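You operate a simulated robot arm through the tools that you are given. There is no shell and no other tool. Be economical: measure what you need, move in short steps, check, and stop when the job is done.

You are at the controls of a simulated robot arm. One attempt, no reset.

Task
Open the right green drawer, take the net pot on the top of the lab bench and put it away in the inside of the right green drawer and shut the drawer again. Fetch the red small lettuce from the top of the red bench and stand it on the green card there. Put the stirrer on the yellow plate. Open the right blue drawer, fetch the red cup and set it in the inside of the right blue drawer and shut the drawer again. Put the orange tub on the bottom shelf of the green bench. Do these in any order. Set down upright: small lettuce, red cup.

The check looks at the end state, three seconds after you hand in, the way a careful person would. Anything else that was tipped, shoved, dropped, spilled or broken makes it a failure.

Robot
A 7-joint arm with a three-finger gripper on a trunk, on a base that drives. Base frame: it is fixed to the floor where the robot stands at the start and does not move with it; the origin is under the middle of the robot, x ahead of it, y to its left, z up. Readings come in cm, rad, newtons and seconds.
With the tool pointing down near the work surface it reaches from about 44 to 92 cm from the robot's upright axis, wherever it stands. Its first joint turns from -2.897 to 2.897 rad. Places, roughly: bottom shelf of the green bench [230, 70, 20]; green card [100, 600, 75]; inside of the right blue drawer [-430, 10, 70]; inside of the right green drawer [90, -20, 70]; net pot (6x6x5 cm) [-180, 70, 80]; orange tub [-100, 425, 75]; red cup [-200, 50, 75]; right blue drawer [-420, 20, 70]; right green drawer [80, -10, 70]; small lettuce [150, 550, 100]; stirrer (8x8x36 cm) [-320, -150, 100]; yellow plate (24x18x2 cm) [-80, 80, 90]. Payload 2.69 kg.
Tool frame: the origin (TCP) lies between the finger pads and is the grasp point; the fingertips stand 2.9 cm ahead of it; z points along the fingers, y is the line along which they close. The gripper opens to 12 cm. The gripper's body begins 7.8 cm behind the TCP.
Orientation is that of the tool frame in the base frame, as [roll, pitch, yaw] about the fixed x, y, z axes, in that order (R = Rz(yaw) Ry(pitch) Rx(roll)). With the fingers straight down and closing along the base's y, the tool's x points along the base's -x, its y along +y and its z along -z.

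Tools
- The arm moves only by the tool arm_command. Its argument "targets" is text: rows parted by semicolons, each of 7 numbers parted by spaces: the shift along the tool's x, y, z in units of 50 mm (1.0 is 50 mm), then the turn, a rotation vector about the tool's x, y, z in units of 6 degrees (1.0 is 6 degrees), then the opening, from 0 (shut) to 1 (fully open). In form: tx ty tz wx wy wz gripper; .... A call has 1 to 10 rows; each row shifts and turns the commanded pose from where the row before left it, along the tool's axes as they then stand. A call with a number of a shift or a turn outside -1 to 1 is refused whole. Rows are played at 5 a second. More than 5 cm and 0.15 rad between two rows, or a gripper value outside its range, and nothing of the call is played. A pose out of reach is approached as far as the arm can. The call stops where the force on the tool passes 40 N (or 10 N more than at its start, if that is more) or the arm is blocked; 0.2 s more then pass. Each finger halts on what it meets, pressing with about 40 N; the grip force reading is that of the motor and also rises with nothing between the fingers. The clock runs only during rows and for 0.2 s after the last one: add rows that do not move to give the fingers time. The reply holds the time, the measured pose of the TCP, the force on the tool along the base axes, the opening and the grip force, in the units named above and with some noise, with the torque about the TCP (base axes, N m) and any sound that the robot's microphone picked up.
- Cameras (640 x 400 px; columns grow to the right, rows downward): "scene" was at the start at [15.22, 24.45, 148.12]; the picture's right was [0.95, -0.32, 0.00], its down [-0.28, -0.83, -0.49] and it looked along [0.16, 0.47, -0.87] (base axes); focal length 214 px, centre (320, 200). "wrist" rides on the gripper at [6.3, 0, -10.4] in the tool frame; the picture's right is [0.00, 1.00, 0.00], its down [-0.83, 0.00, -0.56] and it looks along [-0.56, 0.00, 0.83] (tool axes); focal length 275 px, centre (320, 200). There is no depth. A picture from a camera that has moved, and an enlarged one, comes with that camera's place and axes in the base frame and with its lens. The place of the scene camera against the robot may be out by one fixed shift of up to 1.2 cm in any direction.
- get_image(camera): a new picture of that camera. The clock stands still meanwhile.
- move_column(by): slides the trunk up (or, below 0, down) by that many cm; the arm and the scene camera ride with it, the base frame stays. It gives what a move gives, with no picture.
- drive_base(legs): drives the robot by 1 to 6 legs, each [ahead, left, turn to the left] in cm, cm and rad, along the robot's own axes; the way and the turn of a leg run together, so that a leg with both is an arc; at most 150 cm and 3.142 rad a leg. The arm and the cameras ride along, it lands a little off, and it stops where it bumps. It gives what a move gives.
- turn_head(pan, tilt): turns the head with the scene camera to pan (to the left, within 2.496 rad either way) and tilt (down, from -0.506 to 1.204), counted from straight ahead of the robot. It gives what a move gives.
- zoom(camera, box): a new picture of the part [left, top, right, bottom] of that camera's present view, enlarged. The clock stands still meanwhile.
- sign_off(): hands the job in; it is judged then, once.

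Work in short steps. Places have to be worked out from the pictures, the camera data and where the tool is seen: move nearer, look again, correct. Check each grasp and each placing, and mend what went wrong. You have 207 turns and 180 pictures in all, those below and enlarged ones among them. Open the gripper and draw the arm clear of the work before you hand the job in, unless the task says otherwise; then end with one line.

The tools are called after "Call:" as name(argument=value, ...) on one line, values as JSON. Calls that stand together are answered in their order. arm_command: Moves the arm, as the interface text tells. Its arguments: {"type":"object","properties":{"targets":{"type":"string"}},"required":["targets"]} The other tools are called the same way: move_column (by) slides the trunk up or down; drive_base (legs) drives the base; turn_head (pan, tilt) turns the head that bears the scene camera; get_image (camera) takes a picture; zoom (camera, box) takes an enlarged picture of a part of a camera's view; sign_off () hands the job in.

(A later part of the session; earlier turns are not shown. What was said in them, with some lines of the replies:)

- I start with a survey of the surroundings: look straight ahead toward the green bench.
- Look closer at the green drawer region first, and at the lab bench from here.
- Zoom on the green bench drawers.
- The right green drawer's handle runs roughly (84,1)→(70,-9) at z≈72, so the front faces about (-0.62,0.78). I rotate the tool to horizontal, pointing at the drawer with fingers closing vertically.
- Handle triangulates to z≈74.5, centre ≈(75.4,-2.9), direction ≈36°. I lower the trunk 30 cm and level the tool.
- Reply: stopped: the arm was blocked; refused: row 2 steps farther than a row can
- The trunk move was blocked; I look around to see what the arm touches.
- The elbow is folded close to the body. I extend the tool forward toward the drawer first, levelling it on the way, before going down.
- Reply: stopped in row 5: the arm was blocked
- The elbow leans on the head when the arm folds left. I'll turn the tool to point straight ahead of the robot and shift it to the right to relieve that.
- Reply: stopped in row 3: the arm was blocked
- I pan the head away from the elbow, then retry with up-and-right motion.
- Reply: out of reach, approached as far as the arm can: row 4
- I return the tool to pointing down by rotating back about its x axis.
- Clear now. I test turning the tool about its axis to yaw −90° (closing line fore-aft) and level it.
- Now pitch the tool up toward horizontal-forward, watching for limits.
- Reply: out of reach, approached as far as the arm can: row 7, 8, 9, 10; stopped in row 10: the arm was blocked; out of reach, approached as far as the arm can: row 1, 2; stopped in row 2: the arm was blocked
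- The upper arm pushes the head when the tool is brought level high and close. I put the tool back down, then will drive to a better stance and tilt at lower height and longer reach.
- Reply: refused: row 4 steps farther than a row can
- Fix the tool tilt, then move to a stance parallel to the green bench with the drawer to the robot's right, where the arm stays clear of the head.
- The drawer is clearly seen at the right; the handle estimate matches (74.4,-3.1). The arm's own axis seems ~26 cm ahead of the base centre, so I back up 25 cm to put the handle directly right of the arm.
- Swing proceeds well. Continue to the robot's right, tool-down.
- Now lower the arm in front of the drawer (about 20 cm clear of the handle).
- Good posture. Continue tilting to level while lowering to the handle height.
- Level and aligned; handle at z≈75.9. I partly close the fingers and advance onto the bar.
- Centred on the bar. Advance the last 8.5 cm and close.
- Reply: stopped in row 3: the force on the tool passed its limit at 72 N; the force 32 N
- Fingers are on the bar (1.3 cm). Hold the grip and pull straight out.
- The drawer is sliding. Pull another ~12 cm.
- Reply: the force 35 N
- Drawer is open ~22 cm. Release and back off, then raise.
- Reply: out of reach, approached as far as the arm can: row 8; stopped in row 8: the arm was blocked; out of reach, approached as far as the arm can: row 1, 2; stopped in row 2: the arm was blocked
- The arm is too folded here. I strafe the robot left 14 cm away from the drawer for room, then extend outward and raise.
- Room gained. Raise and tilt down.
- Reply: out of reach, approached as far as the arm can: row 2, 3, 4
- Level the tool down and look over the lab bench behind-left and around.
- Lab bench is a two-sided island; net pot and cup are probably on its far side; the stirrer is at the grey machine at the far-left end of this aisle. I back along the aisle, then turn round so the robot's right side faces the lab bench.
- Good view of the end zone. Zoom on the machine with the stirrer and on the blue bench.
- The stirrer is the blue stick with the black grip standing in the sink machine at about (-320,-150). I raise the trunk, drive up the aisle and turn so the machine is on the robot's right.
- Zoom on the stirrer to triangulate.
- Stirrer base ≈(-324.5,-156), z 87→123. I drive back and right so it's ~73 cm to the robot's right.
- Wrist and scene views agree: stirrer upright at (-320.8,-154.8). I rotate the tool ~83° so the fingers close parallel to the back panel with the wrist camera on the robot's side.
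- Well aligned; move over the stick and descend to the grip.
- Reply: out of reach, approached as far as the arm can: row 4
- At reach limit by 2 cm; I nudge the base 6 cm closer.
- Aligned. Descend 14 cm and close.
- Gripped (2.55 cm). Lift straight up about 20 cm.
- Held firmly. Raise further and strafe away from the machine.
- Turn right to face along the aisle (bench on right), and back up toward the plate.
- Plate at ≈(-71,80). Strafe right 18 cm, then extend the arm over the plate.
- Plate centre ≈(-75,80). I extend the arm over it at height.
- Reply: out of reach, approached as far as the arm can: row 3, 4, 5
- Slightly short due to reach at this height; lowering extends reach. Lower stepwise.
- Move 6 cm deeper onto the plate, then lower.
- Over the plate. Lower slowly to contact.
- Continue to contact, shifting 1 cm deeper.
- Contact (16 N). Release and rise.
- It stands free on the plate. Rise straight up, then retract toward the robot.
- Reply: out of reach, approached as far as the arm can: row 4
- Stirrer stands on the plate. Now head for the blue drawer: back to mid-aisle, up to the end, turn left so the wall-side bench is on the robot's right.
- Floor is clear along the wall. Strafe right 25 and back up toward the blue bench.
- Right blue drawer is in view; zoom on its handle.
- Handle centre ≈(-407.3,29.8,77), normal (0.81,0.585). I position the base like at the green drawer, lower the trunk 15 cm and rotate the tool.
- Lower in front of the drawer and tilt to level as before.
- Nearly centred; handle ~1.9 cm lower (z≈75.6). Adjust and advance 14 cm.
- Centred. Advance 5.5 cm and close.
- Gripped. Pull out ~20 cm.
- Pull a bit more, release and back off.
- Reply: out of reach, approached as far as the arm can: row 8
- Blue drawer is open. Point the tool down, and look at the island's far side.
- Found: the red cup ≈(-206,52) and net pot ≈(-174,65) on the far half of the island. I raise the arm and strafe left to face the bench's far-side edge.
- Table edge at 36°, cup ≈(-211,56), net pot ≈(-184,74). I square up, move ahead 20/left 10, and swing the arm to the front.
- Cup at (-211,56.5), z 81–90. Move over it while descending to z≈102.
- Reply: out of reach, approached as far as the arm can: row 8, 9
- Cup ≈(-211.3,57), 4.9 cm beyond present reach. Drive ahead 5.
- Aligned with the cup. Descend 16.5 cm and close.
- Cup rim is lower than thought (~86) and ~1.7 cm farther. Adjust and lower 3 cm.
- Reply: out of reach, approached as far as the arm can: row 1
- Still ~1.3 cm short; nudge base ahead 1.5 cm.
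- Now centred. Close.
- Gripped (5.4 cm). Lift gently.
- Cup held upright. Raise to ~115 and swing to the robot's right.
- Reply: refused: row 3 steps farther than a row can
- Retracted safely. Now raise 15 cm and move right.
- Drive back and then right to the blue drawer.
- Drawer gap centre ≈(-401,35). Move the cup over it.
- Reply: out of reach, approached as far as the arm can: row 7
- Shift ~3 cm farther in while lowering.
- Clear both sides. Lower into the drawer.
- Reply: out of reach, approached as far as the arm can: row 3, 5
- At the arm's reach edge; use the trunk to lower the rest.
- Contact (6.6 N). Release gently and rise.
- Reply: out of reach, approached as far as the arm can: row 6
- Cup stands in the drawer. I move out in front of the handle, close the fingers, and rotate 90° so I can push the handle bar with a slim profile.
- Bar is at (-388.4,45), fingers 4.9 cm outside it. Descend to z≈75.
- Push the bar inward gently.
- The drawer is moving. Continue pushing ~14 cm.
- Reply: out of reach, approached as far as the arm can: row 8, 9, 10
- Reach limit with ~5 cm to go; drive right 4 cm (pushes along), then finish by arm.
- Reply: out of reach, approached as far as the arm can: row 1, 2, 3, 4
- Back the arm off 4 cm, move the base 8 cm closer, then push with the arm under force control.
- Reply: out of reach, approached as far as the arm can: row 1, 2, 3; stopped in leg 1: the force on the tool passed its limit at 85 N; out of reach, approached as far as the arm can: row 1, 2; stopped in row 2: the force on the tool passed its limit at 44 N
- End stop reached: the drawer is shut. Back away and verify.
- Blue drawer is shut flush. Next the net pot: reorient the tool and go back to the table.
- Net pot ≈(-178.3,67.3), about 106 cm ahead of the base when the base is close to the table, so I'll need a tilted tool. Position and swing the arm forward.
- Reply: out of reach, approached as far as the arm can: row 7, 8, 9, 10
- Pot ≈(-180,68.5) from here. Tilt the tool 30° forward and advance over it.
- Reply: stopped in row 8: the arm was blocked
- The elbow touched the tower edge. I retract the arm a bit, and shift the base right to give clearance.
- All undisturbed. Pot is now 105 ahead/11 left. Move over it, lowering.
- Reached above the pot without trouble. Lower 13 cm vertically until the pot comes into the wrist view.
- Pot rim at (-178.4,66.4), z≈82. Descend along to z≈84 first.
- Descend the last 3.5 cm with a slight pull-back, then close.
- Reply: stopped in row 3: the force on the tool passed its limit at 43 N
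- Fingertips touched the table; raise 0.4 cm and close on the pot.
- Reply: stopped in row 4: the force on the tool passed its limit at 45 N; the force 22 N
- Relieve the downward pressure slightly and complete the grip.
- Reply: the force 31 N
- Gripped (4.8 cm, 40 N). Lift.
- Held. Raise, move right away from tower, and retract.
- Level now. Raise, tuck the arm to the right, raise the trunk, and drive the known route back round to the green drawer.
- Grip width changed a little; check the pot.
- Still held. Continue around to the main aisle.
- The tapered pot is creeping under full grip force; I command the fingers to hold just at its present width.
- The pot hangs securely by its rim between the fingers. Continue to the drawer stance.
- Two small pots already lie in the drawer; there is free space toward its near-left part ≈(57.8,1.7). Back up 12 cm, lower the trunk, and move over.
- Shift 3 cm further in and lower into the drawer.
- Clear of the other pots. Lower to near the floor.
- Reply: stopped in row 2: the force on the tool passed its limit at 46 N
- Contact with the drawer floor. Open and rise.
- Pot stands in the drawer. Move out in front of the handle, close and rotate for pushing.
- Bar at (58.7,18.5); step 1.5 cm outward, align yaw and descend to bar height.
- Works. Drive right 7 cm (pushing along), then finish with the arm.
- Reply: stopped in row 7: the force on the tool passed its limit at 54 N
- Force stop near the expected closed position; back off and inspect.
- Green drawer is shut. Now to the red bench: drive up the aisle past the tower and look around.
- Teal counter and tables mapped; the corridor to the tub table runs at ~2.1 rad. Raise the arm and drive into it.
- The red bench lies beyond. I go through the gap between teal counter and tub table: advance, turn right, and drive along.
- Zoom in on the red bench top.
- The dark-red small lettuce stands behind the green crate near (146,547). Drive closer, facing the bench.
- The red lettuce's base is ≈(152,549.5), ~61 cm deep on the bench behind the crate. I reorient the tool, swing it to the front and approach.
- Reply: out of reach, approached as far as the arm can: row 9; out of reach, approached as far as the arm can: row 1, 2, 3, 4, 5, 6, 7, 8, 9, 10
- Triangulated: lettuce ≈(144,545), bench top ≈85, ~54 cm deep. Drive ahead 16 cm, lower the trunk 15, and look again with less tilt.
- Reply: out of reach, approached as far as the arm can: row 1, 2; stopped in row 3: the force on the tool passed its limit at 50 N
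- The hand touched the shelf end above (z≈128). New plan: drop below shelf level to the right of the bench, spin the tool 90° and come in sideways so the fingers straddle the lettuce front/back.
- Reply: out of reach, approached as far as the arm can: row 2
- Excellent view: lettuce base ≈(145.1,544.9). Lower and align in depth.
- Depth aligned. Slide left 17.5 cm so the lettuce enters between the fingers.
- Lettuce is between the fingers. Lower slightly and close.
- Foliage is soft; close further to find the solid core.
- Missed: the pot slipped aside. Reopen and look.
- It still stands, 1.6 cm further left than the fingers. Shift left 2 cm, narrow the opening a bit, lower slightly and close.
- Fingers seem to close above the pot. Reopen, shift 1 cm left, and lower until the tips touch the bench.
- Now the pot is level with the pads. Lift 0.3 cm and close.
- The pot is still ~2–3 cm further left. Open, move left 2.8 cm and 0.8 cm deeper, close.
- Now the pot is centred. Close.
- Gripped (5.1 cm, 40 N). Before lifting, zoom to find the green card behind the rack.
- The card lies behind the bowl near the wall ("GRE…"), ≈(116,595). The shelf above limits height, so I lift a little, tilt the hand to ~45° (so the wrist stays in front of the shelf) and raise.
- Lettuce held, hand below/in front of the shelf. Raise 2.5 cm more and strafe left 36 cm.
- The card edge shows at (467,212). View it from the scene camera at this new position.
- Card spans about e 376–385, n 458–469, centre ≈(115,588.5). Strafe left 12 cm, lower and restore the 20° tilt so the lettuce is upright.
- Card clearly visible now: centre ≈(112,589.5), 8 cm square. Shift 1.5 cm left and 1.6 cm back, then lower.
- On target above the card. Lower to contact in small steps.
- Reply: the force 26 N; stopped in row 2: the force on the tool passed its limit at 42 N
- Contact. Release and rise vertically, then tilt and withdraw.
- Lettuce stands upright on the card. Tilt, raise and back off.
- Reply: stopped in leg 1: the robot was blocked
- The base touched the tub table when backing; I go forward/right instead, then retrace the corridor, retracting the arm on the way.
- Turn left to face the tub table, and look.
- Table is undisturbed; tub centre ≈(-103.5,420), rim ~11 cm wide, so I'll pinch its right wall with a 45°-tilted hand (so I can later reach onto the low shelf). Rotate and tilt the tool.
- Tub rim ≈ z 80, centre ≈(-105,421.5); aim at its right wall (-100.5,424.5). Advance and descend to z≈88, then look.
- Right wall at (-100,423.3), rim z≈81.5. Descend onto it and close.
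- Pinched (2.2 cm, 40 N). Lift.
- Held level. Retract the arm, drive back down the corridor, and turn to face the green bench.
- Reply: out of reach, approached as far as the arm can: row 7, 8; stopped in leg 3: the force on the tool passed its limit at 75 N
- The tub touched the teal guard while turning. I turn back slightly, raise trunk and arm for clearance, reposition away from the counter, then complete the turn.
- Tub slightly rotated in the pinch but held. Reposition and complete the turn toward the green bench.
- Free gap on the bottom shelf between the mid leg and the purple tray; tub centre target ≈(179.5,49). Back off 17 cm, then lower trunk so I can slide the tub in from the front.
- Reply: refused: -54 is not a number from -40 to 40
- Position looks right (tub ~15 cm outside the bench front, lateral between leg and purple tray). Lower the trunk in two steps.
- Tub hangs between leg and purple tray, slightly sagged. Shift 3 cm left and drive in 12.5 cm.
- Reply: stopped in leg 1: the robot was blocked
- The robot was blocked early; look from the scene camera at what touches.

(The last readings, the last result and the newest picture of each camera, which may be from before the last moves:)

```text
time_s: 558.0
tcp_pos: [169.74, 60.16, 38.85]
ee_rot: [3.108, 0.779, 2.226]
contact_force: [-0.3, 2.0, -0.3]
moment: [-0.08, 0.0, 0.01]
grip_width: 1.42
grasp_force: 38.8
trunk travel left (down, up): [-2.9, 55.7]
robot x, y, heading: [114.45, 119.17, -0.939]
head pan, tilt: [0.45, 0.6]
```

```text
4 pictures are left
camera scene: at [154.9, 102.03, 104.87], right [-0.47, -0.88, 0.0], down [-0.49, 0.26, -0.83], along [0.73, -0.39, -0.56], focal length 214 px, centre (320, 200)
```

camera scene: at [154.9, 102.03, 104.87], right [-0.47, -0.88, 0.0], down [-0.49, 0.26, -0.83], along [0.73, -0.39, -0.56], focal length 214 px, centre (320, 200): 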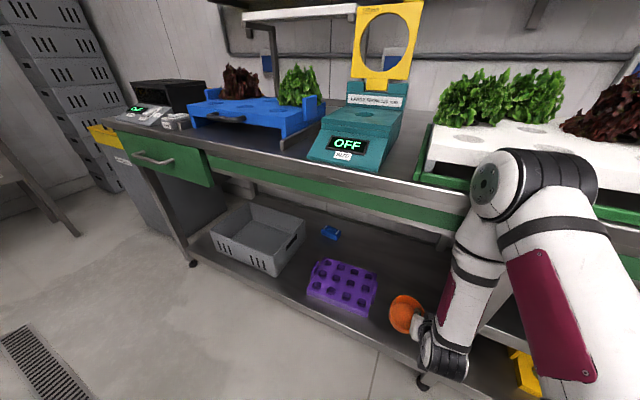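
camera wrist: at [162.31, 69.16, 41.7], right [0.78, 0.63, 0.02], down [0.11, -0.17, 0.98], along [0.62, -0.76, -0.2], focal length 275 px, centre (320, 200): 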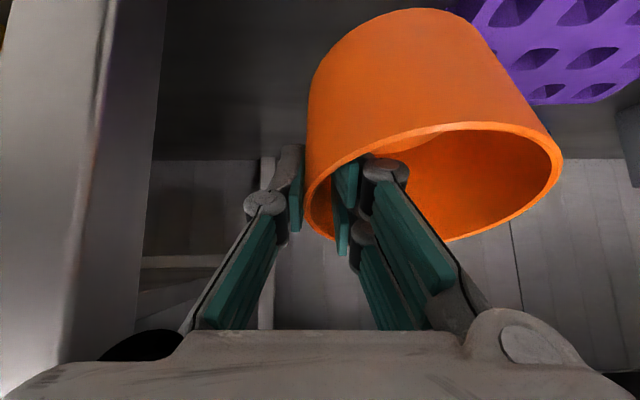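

The elbow meets the tabletop edge. I back the base 14 cm and instead extend the arm, which straightens it and keeps the elbow outside.

Call:
drive_base(legs=[[-14, 0, 0]])

Call:
arm_command(targets="-0.5 0 0.5 0 0 0 0;-0.5 0 0.5 0 0 0 0;-0.5 0 0.5 0 0 0 0;-0.5 0 0.5 0 0 0 0;-0.5 0 0.5 0 0 0 0;-0.5 0 0.5 0 0 0 0;-0.5 0 0.5 0 0 0 0")

```text
time_s: 559.4
tcp_pos: [161.45, 71.62, 37.77]
ee_rot: [3.109, 0.767, 2.229]
contact_force: [-0.4, 0.2, -0.6]
moment: [-0.02, 0.02, 0.01]
grip_width: 1.43
grasp_force: 39.1
trunk travel left (down, up): [-2.9, 55.7]
robot x, y, heading: [105.81, 130.26, -0.939]
head pan, tilt: [0.45, 0.6]
```

```text
time_s: 561.0
tcp_pos: [177.05, 52.22, 37.19]
ee_rot: [3.109, 0.767, 2.228]
contact_force: [-0.9, -0.1, -0.1]
moment: [-0.03, 0.04, -0.01]
grip_width: 1.41
grasp_force: 39.0
trunk travel left (down, up): [-2.9, 55.7]
robot x, y, heading: [105.35, 130.76, -0.935]
head pan, tilt: [0.45, 0.6]
```

In position (8 cm inside). Nudge 1.5 cm right, 2 cm deeper, and look before lowering.

Call:
arm_command(targets="-0.3 -0.3 0.3 0 0 0 0;0.2 0 0.2 0 0 0 0;0.2 0 0.2 0 0 0 0")

Call:
get_image(camera="wrist")

```text
time_s: 561.8
tcp_pos: [177.22, 49.72, 34.36]
ee_rot: [3.107, 0.768, 2.229]
contact_force: [-0.1, -0.4, -0.6]
moment: [0.0, 0.01, 0.02]
grip_width: 1.43
grasp_force: 38.8
trunk travel left (down, up): [-2.9, 55.7]
robot x, y, heading: [105.76, 130.35, -0.933]
head pan, tilt: [0.45, 0.6]
```

```text
3 pictures are left
camera wrist: at [169.86, 58.87, 37.42], right [0.78, 0.63, 0.02], down [0.12, -0.18, 0.98], along [0.62, -0.76, -0.21], focal length 275 px, centre (320, 200)
```

wrist: 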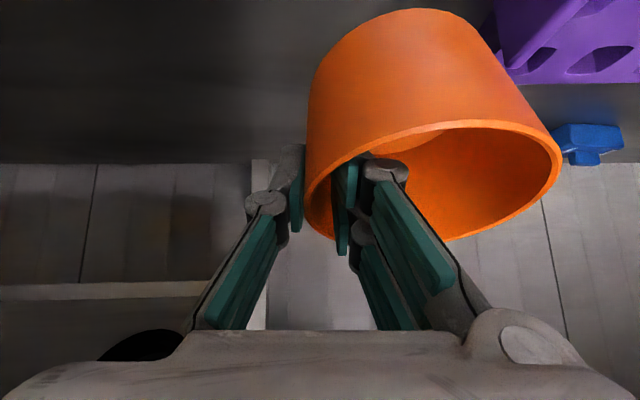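

Clear of the purple tray by ~2.5 cm. Lower in small steps to contact.

Call:
arm_command(targets="0.14 0 0.14 0 0 0 0;0.14 0 0.14 0 0 0 0;0.14 0 0.14 0 0 0 0")

Call:
arm_command(targets="0.12 0 0.12 0 0 0 0;0.12 0 0.12 0 0 0 0")

```text
time_s: 562.5
tcp_pos: [177.23, 49.95, 31.38]
ee_rot: [3.108, 0.767, 2.228]
contact_force: [-0.1, -0.2, 0.6]
moment: [0.0, 0.06, 0.03]
grip_width: 1.4
grasp_force: 38.9
trunk travel left (down, up): [-2.9, 55.7]
robot x, y, heading: [105.74, 130.8, -0.935]
head pan, tilt: [0.45, 0.6]
```

```text
time_s: 563.1
tcp_pos: [177.34, 49.8, 29.62]
ee_rot: [3.109, 0.766, 2.228]
contact_force: [-0.9, -0.5, -0.5]
moment: [-0.04, 0.03, 0.0]
grip_width: 1.43
grasp_force: 38.8
trunk travel left (down, up): [-2.9, 55.7]
robot x, y, heading: [105.71, 130.9, -0.935]
head pan, tilt: [0.45, 0.6]
```

Call:
arm_command(targets="0.12 0 0.12 0 0 0 0;0.12 0 0.12 0 0 0 0")

Call:
arm_command(targets="0.1 0 0.1 0 0 0 0;0.1 0 0.1 0 0 0 0")

```text
time_s: 563.8
tcp_pos: [177.32, 49.89, 27.86]
ee_rot: [3.109, 0.765, 2.229]
contact_force: [-0.5, 0.0, -0.7]
moment: [0.0, -0.02, 0.03]
grip_width: 1.4
grasp_force: 38.8
trunk travel left (down, up): [-2.9, 55.7]
robot x, y, heading: [105.59, 130.62, -0.936]
head pan, tilt: [0.45, 0.6]
```

```text
time_s: 564.4
tcp_pos: [177.18, 50.12, 26.63]
ee_rot: [3.11, 0.766, 2.229]
contact_force: [-0.3, 0.7, -1.2]
moment: [0.0, 0.02, 0.02]
grip_width: 1.41
grasp_force: 38.6
trunk travel left (down, up): [-2.9, 55.7]
robot x, y, heading: [105.84, 130.98, -0.932]
head pan, tilt: [0.45, 0.6]
```

No contact yet; the shelf is lower than assumed. Continue stepping.

Call:
arm_command(targets="0.1 0 0.1 0 0 0 0;0.1 0 0.1 0 0 0 0")

Call:
arm_command(targets="0.1 0 0.1 0 0 0 0;0.1 0 0.1 0 0 0 0")

Call:
get_image(camera="wrist")

```text
time_s: 565.0
tcp_pos: [177.34, 50.08, 25.13]
ee_rot: [3.109, 0.768, 2.229]
contact_force: [-0.2, 0.5, -0.2]
moment: [0.02, 0.03, 0.01]
grip_width: 1.38
grasp_force: 38.6
trunk travel left (down, up): [-2.9, 55.7]
robot x, y, heading: [105.53, 130.85, -0.932]
head pan, tilt: [0.45, 0.6]
```

```text
time_s: 565.5
tcp_pos: [177.43, 50.07, 23.82]
ee_rot: [3.109, 0.766, 2.229]
contact_force: [0.6, 0.0, 0.9]
moment: [0.0, 0.05, -0.01]
grip_width: 1.41
grasp_force: 38.5
trunk travel left (down, up): [-2.9, 55.7]
robot x, y, heading: [105.69, 130.74, -0.935]
head pan, tilt: [0.45, 0.6]
```

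```text
2 pictures are left
camera wrist: at [169.88, 59.18, 26.86], right [0.78, 0.63, 0.02], down [0.12, -0.18, 0.98], along [0.62, -0.76, -0.21], focal length 275 px, centre (320, 200)
```

wrist: 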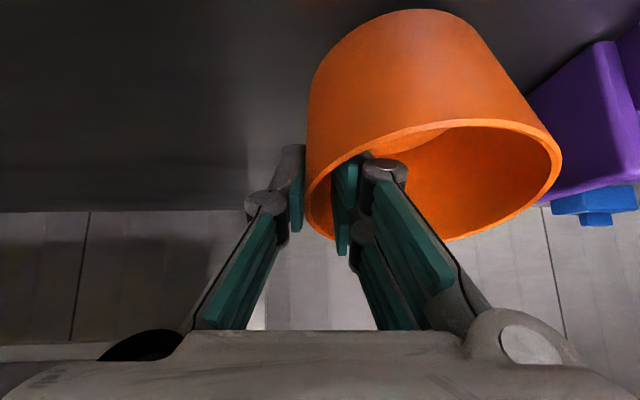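

Call:
arm_command(targets="0.1 0 0.1 0 0 0 0;0.1 0 0.1 0 0 0 0")

Call:
arm_command(targets="0.08 0 0.08 0 0 0 0;0.08 0 0.08 0 0 0 0")

```text
time_s: 566.4
tcp_pos: [177.62, 49.61, 23.07]
ee_rot: [3.106, 0.782, 2.223]
contact_force: [-0.1, -0.7, 9.9]
moment: [0.43, -0.2, 0.01]
grip_width: 1.39
grasp_force: 38.7
trunk travel left (down, up): [-2.9, 55.7]
robot x, y, heading: [105.88, 130.52, -0.936]
head pan, tilt: [0.45, 0.6]
stopped in row 2: the force on the tool passed its limit at 40 N (the readings are from after the stop); the commanded pose is now the measured one
```

```text
time_s: 566.8
tcp_pos: [177.96, 49.31, 22.95]
ee_rot: [3.103, 0.791, 2.219]
contact_force: [0.2, 0.1, 11.4]
moment: [0.48, -0.2, -0.01]
grip_width: 1.39
grasp_force: 38.6
trunk travel left (down, up): [-2.9, 55.7]
robot x, y, heading: [105.35, 130.91, -0.94]
head pan, tilt: [0.45, 0.6]
stopped in row 2: the force on the tool passed its limit at 47 N (the readings are from after the stop); the commanded pose is now the measured one
```

Contact with the shelf. Release and lift vertically out of the tub.

Call:
arm_command(targets="0 0 0 0 0 0 0.2;0 0 0 0 0 0 0.3;0 0 0 0 0 0 0.35;0 0 0 0 0 0 0.35;-0.1 0 -0.1 0 0 0 0.35;-0.2 0 -0.2 0 0 0 0.35;-0.3 0 -0.3 0 0 0 0.35;-0.3 0 -0.3 0 0 0 0.35;-0.3 0 -0.3 0 0 0 0.35")

Call:
get_image(camera="wrist")

```text
time_s: 568.8
tcp_pos: [177.67, 49.41, 31.29]
ee_rot: [3.105, 0.788, 2.22]
contact_force: [0.3, 0.0, 0.4]
moment: [-0.04, 0.01, -0.03]
grip_width: 4.21
grasp_force: 0.1
trunk travel left (down, up): [-2.9, 55.7]
robot x, y, heading: [105.97, 130.7, -0.936]
head pan, tilt: [0.45, 0.6]
```

```text
1 pictures are left
camera wrist: at [170.08, 58.53, 34.13], right [0.78, 0.63, 0.02], down [0.1, -0.16, 0.98], along [0.62, -0.76, -0.19], focal length 275 px, centre (320, 200)
```

wrist: 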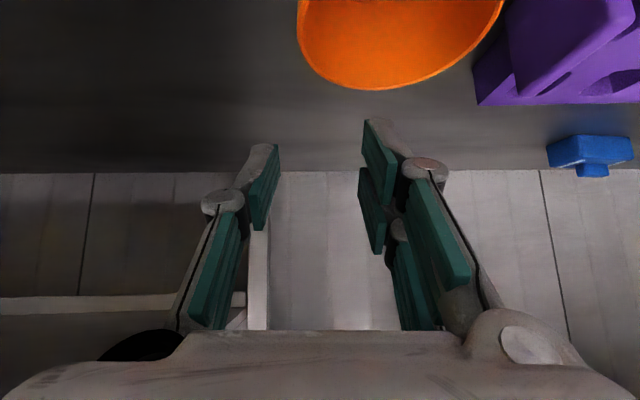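

Tub sits on the bottom shelf; fingers are clear. Retract the arm straight out and check with the last picture.

Call:
arm_command(targets="0.5 0 -0.5 0 0 0 0.35;0.5 0 -0.5 0 0 0 0.35;0.5 0 -0.5 0 0 0 0.35;0.5 0 -0.5 0 0 0 0.35;0.5 0 -0.5 0 0 0 0.35;0.5 0 -0.5 0 0 0 0.35;0.5 0 -0.5 0 0 0 0.35")

Call:
zoom(camera="scene", box=[200, 160, 520, 360])

```text
time_s: 570.4
tcp_pos: [162.17, 68.66, 31.2]
ee_rot: [3.104, 0.786, 2.221]
contact_force: [0.1, -0.2, 0.3]
moment: [0.01, -0.02, -0.01]
grip_width: 4.18
grasp_force: 0.1
trunk travel left (down, up): [-2.9, 55.7]
robot x, y, heading: [105.33, 130.65, -0.938]
head pan, tilt: [0.45, 0.6]
```

```text
2.00 times, centred on (360, 260) of scene
camera zoom: at [147.11, 112.94, 104.54], right [-0.47, -0.88, 0.0], down [-0.5, 0.26, -0.83], along [0.73, -0.39, -0.56], focal length 429 px, centre (240, 80)
```

zoom: 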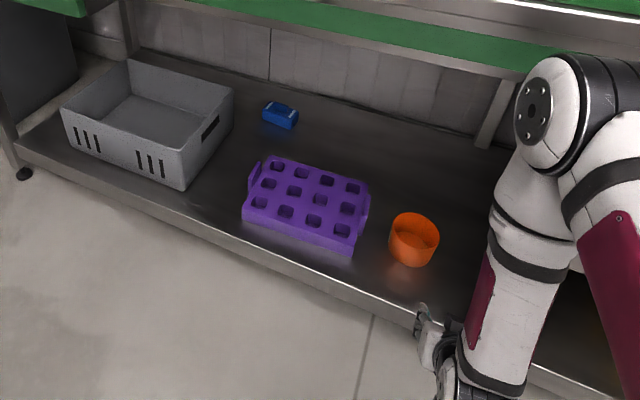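

The tub stands upright on the bottom shelf and the purple tray is untouched. Back away a little to leave the arm clear, then hand in.

Call:
drive_base(legs=[[-8, 0, 0]])

Call:
sign_off()

```text
time_s: 571.4
tcp_pos: [157.48, 75.07, 31.21]
ee_rot: [3.105, 0.786, 2.222]
contact_force: [0.0, 0.0, -0.2]
moment: [-0.01, -0.01, -0.01]
grip_width: 4.22
grasp_force: 0.0
trunk travel left (down, up): [-2.9, 55.7]
robot x, y, heading: [100.92, 137.07, -0.938]
head pan, tilt: [0.45, 0.6]
```

```text
The job is handed in.
```

All five tasks are done and handed in: the net pot and red cup are in their shut drawers, the stirrer is on the yellow plate, the red lettuce is upright on the green card, and the orange tub is on the green bench's bottom shelf; I bumped the test tower, the wall shelf, the tub table and the teal counter guard on the way, and saw nothing moved.
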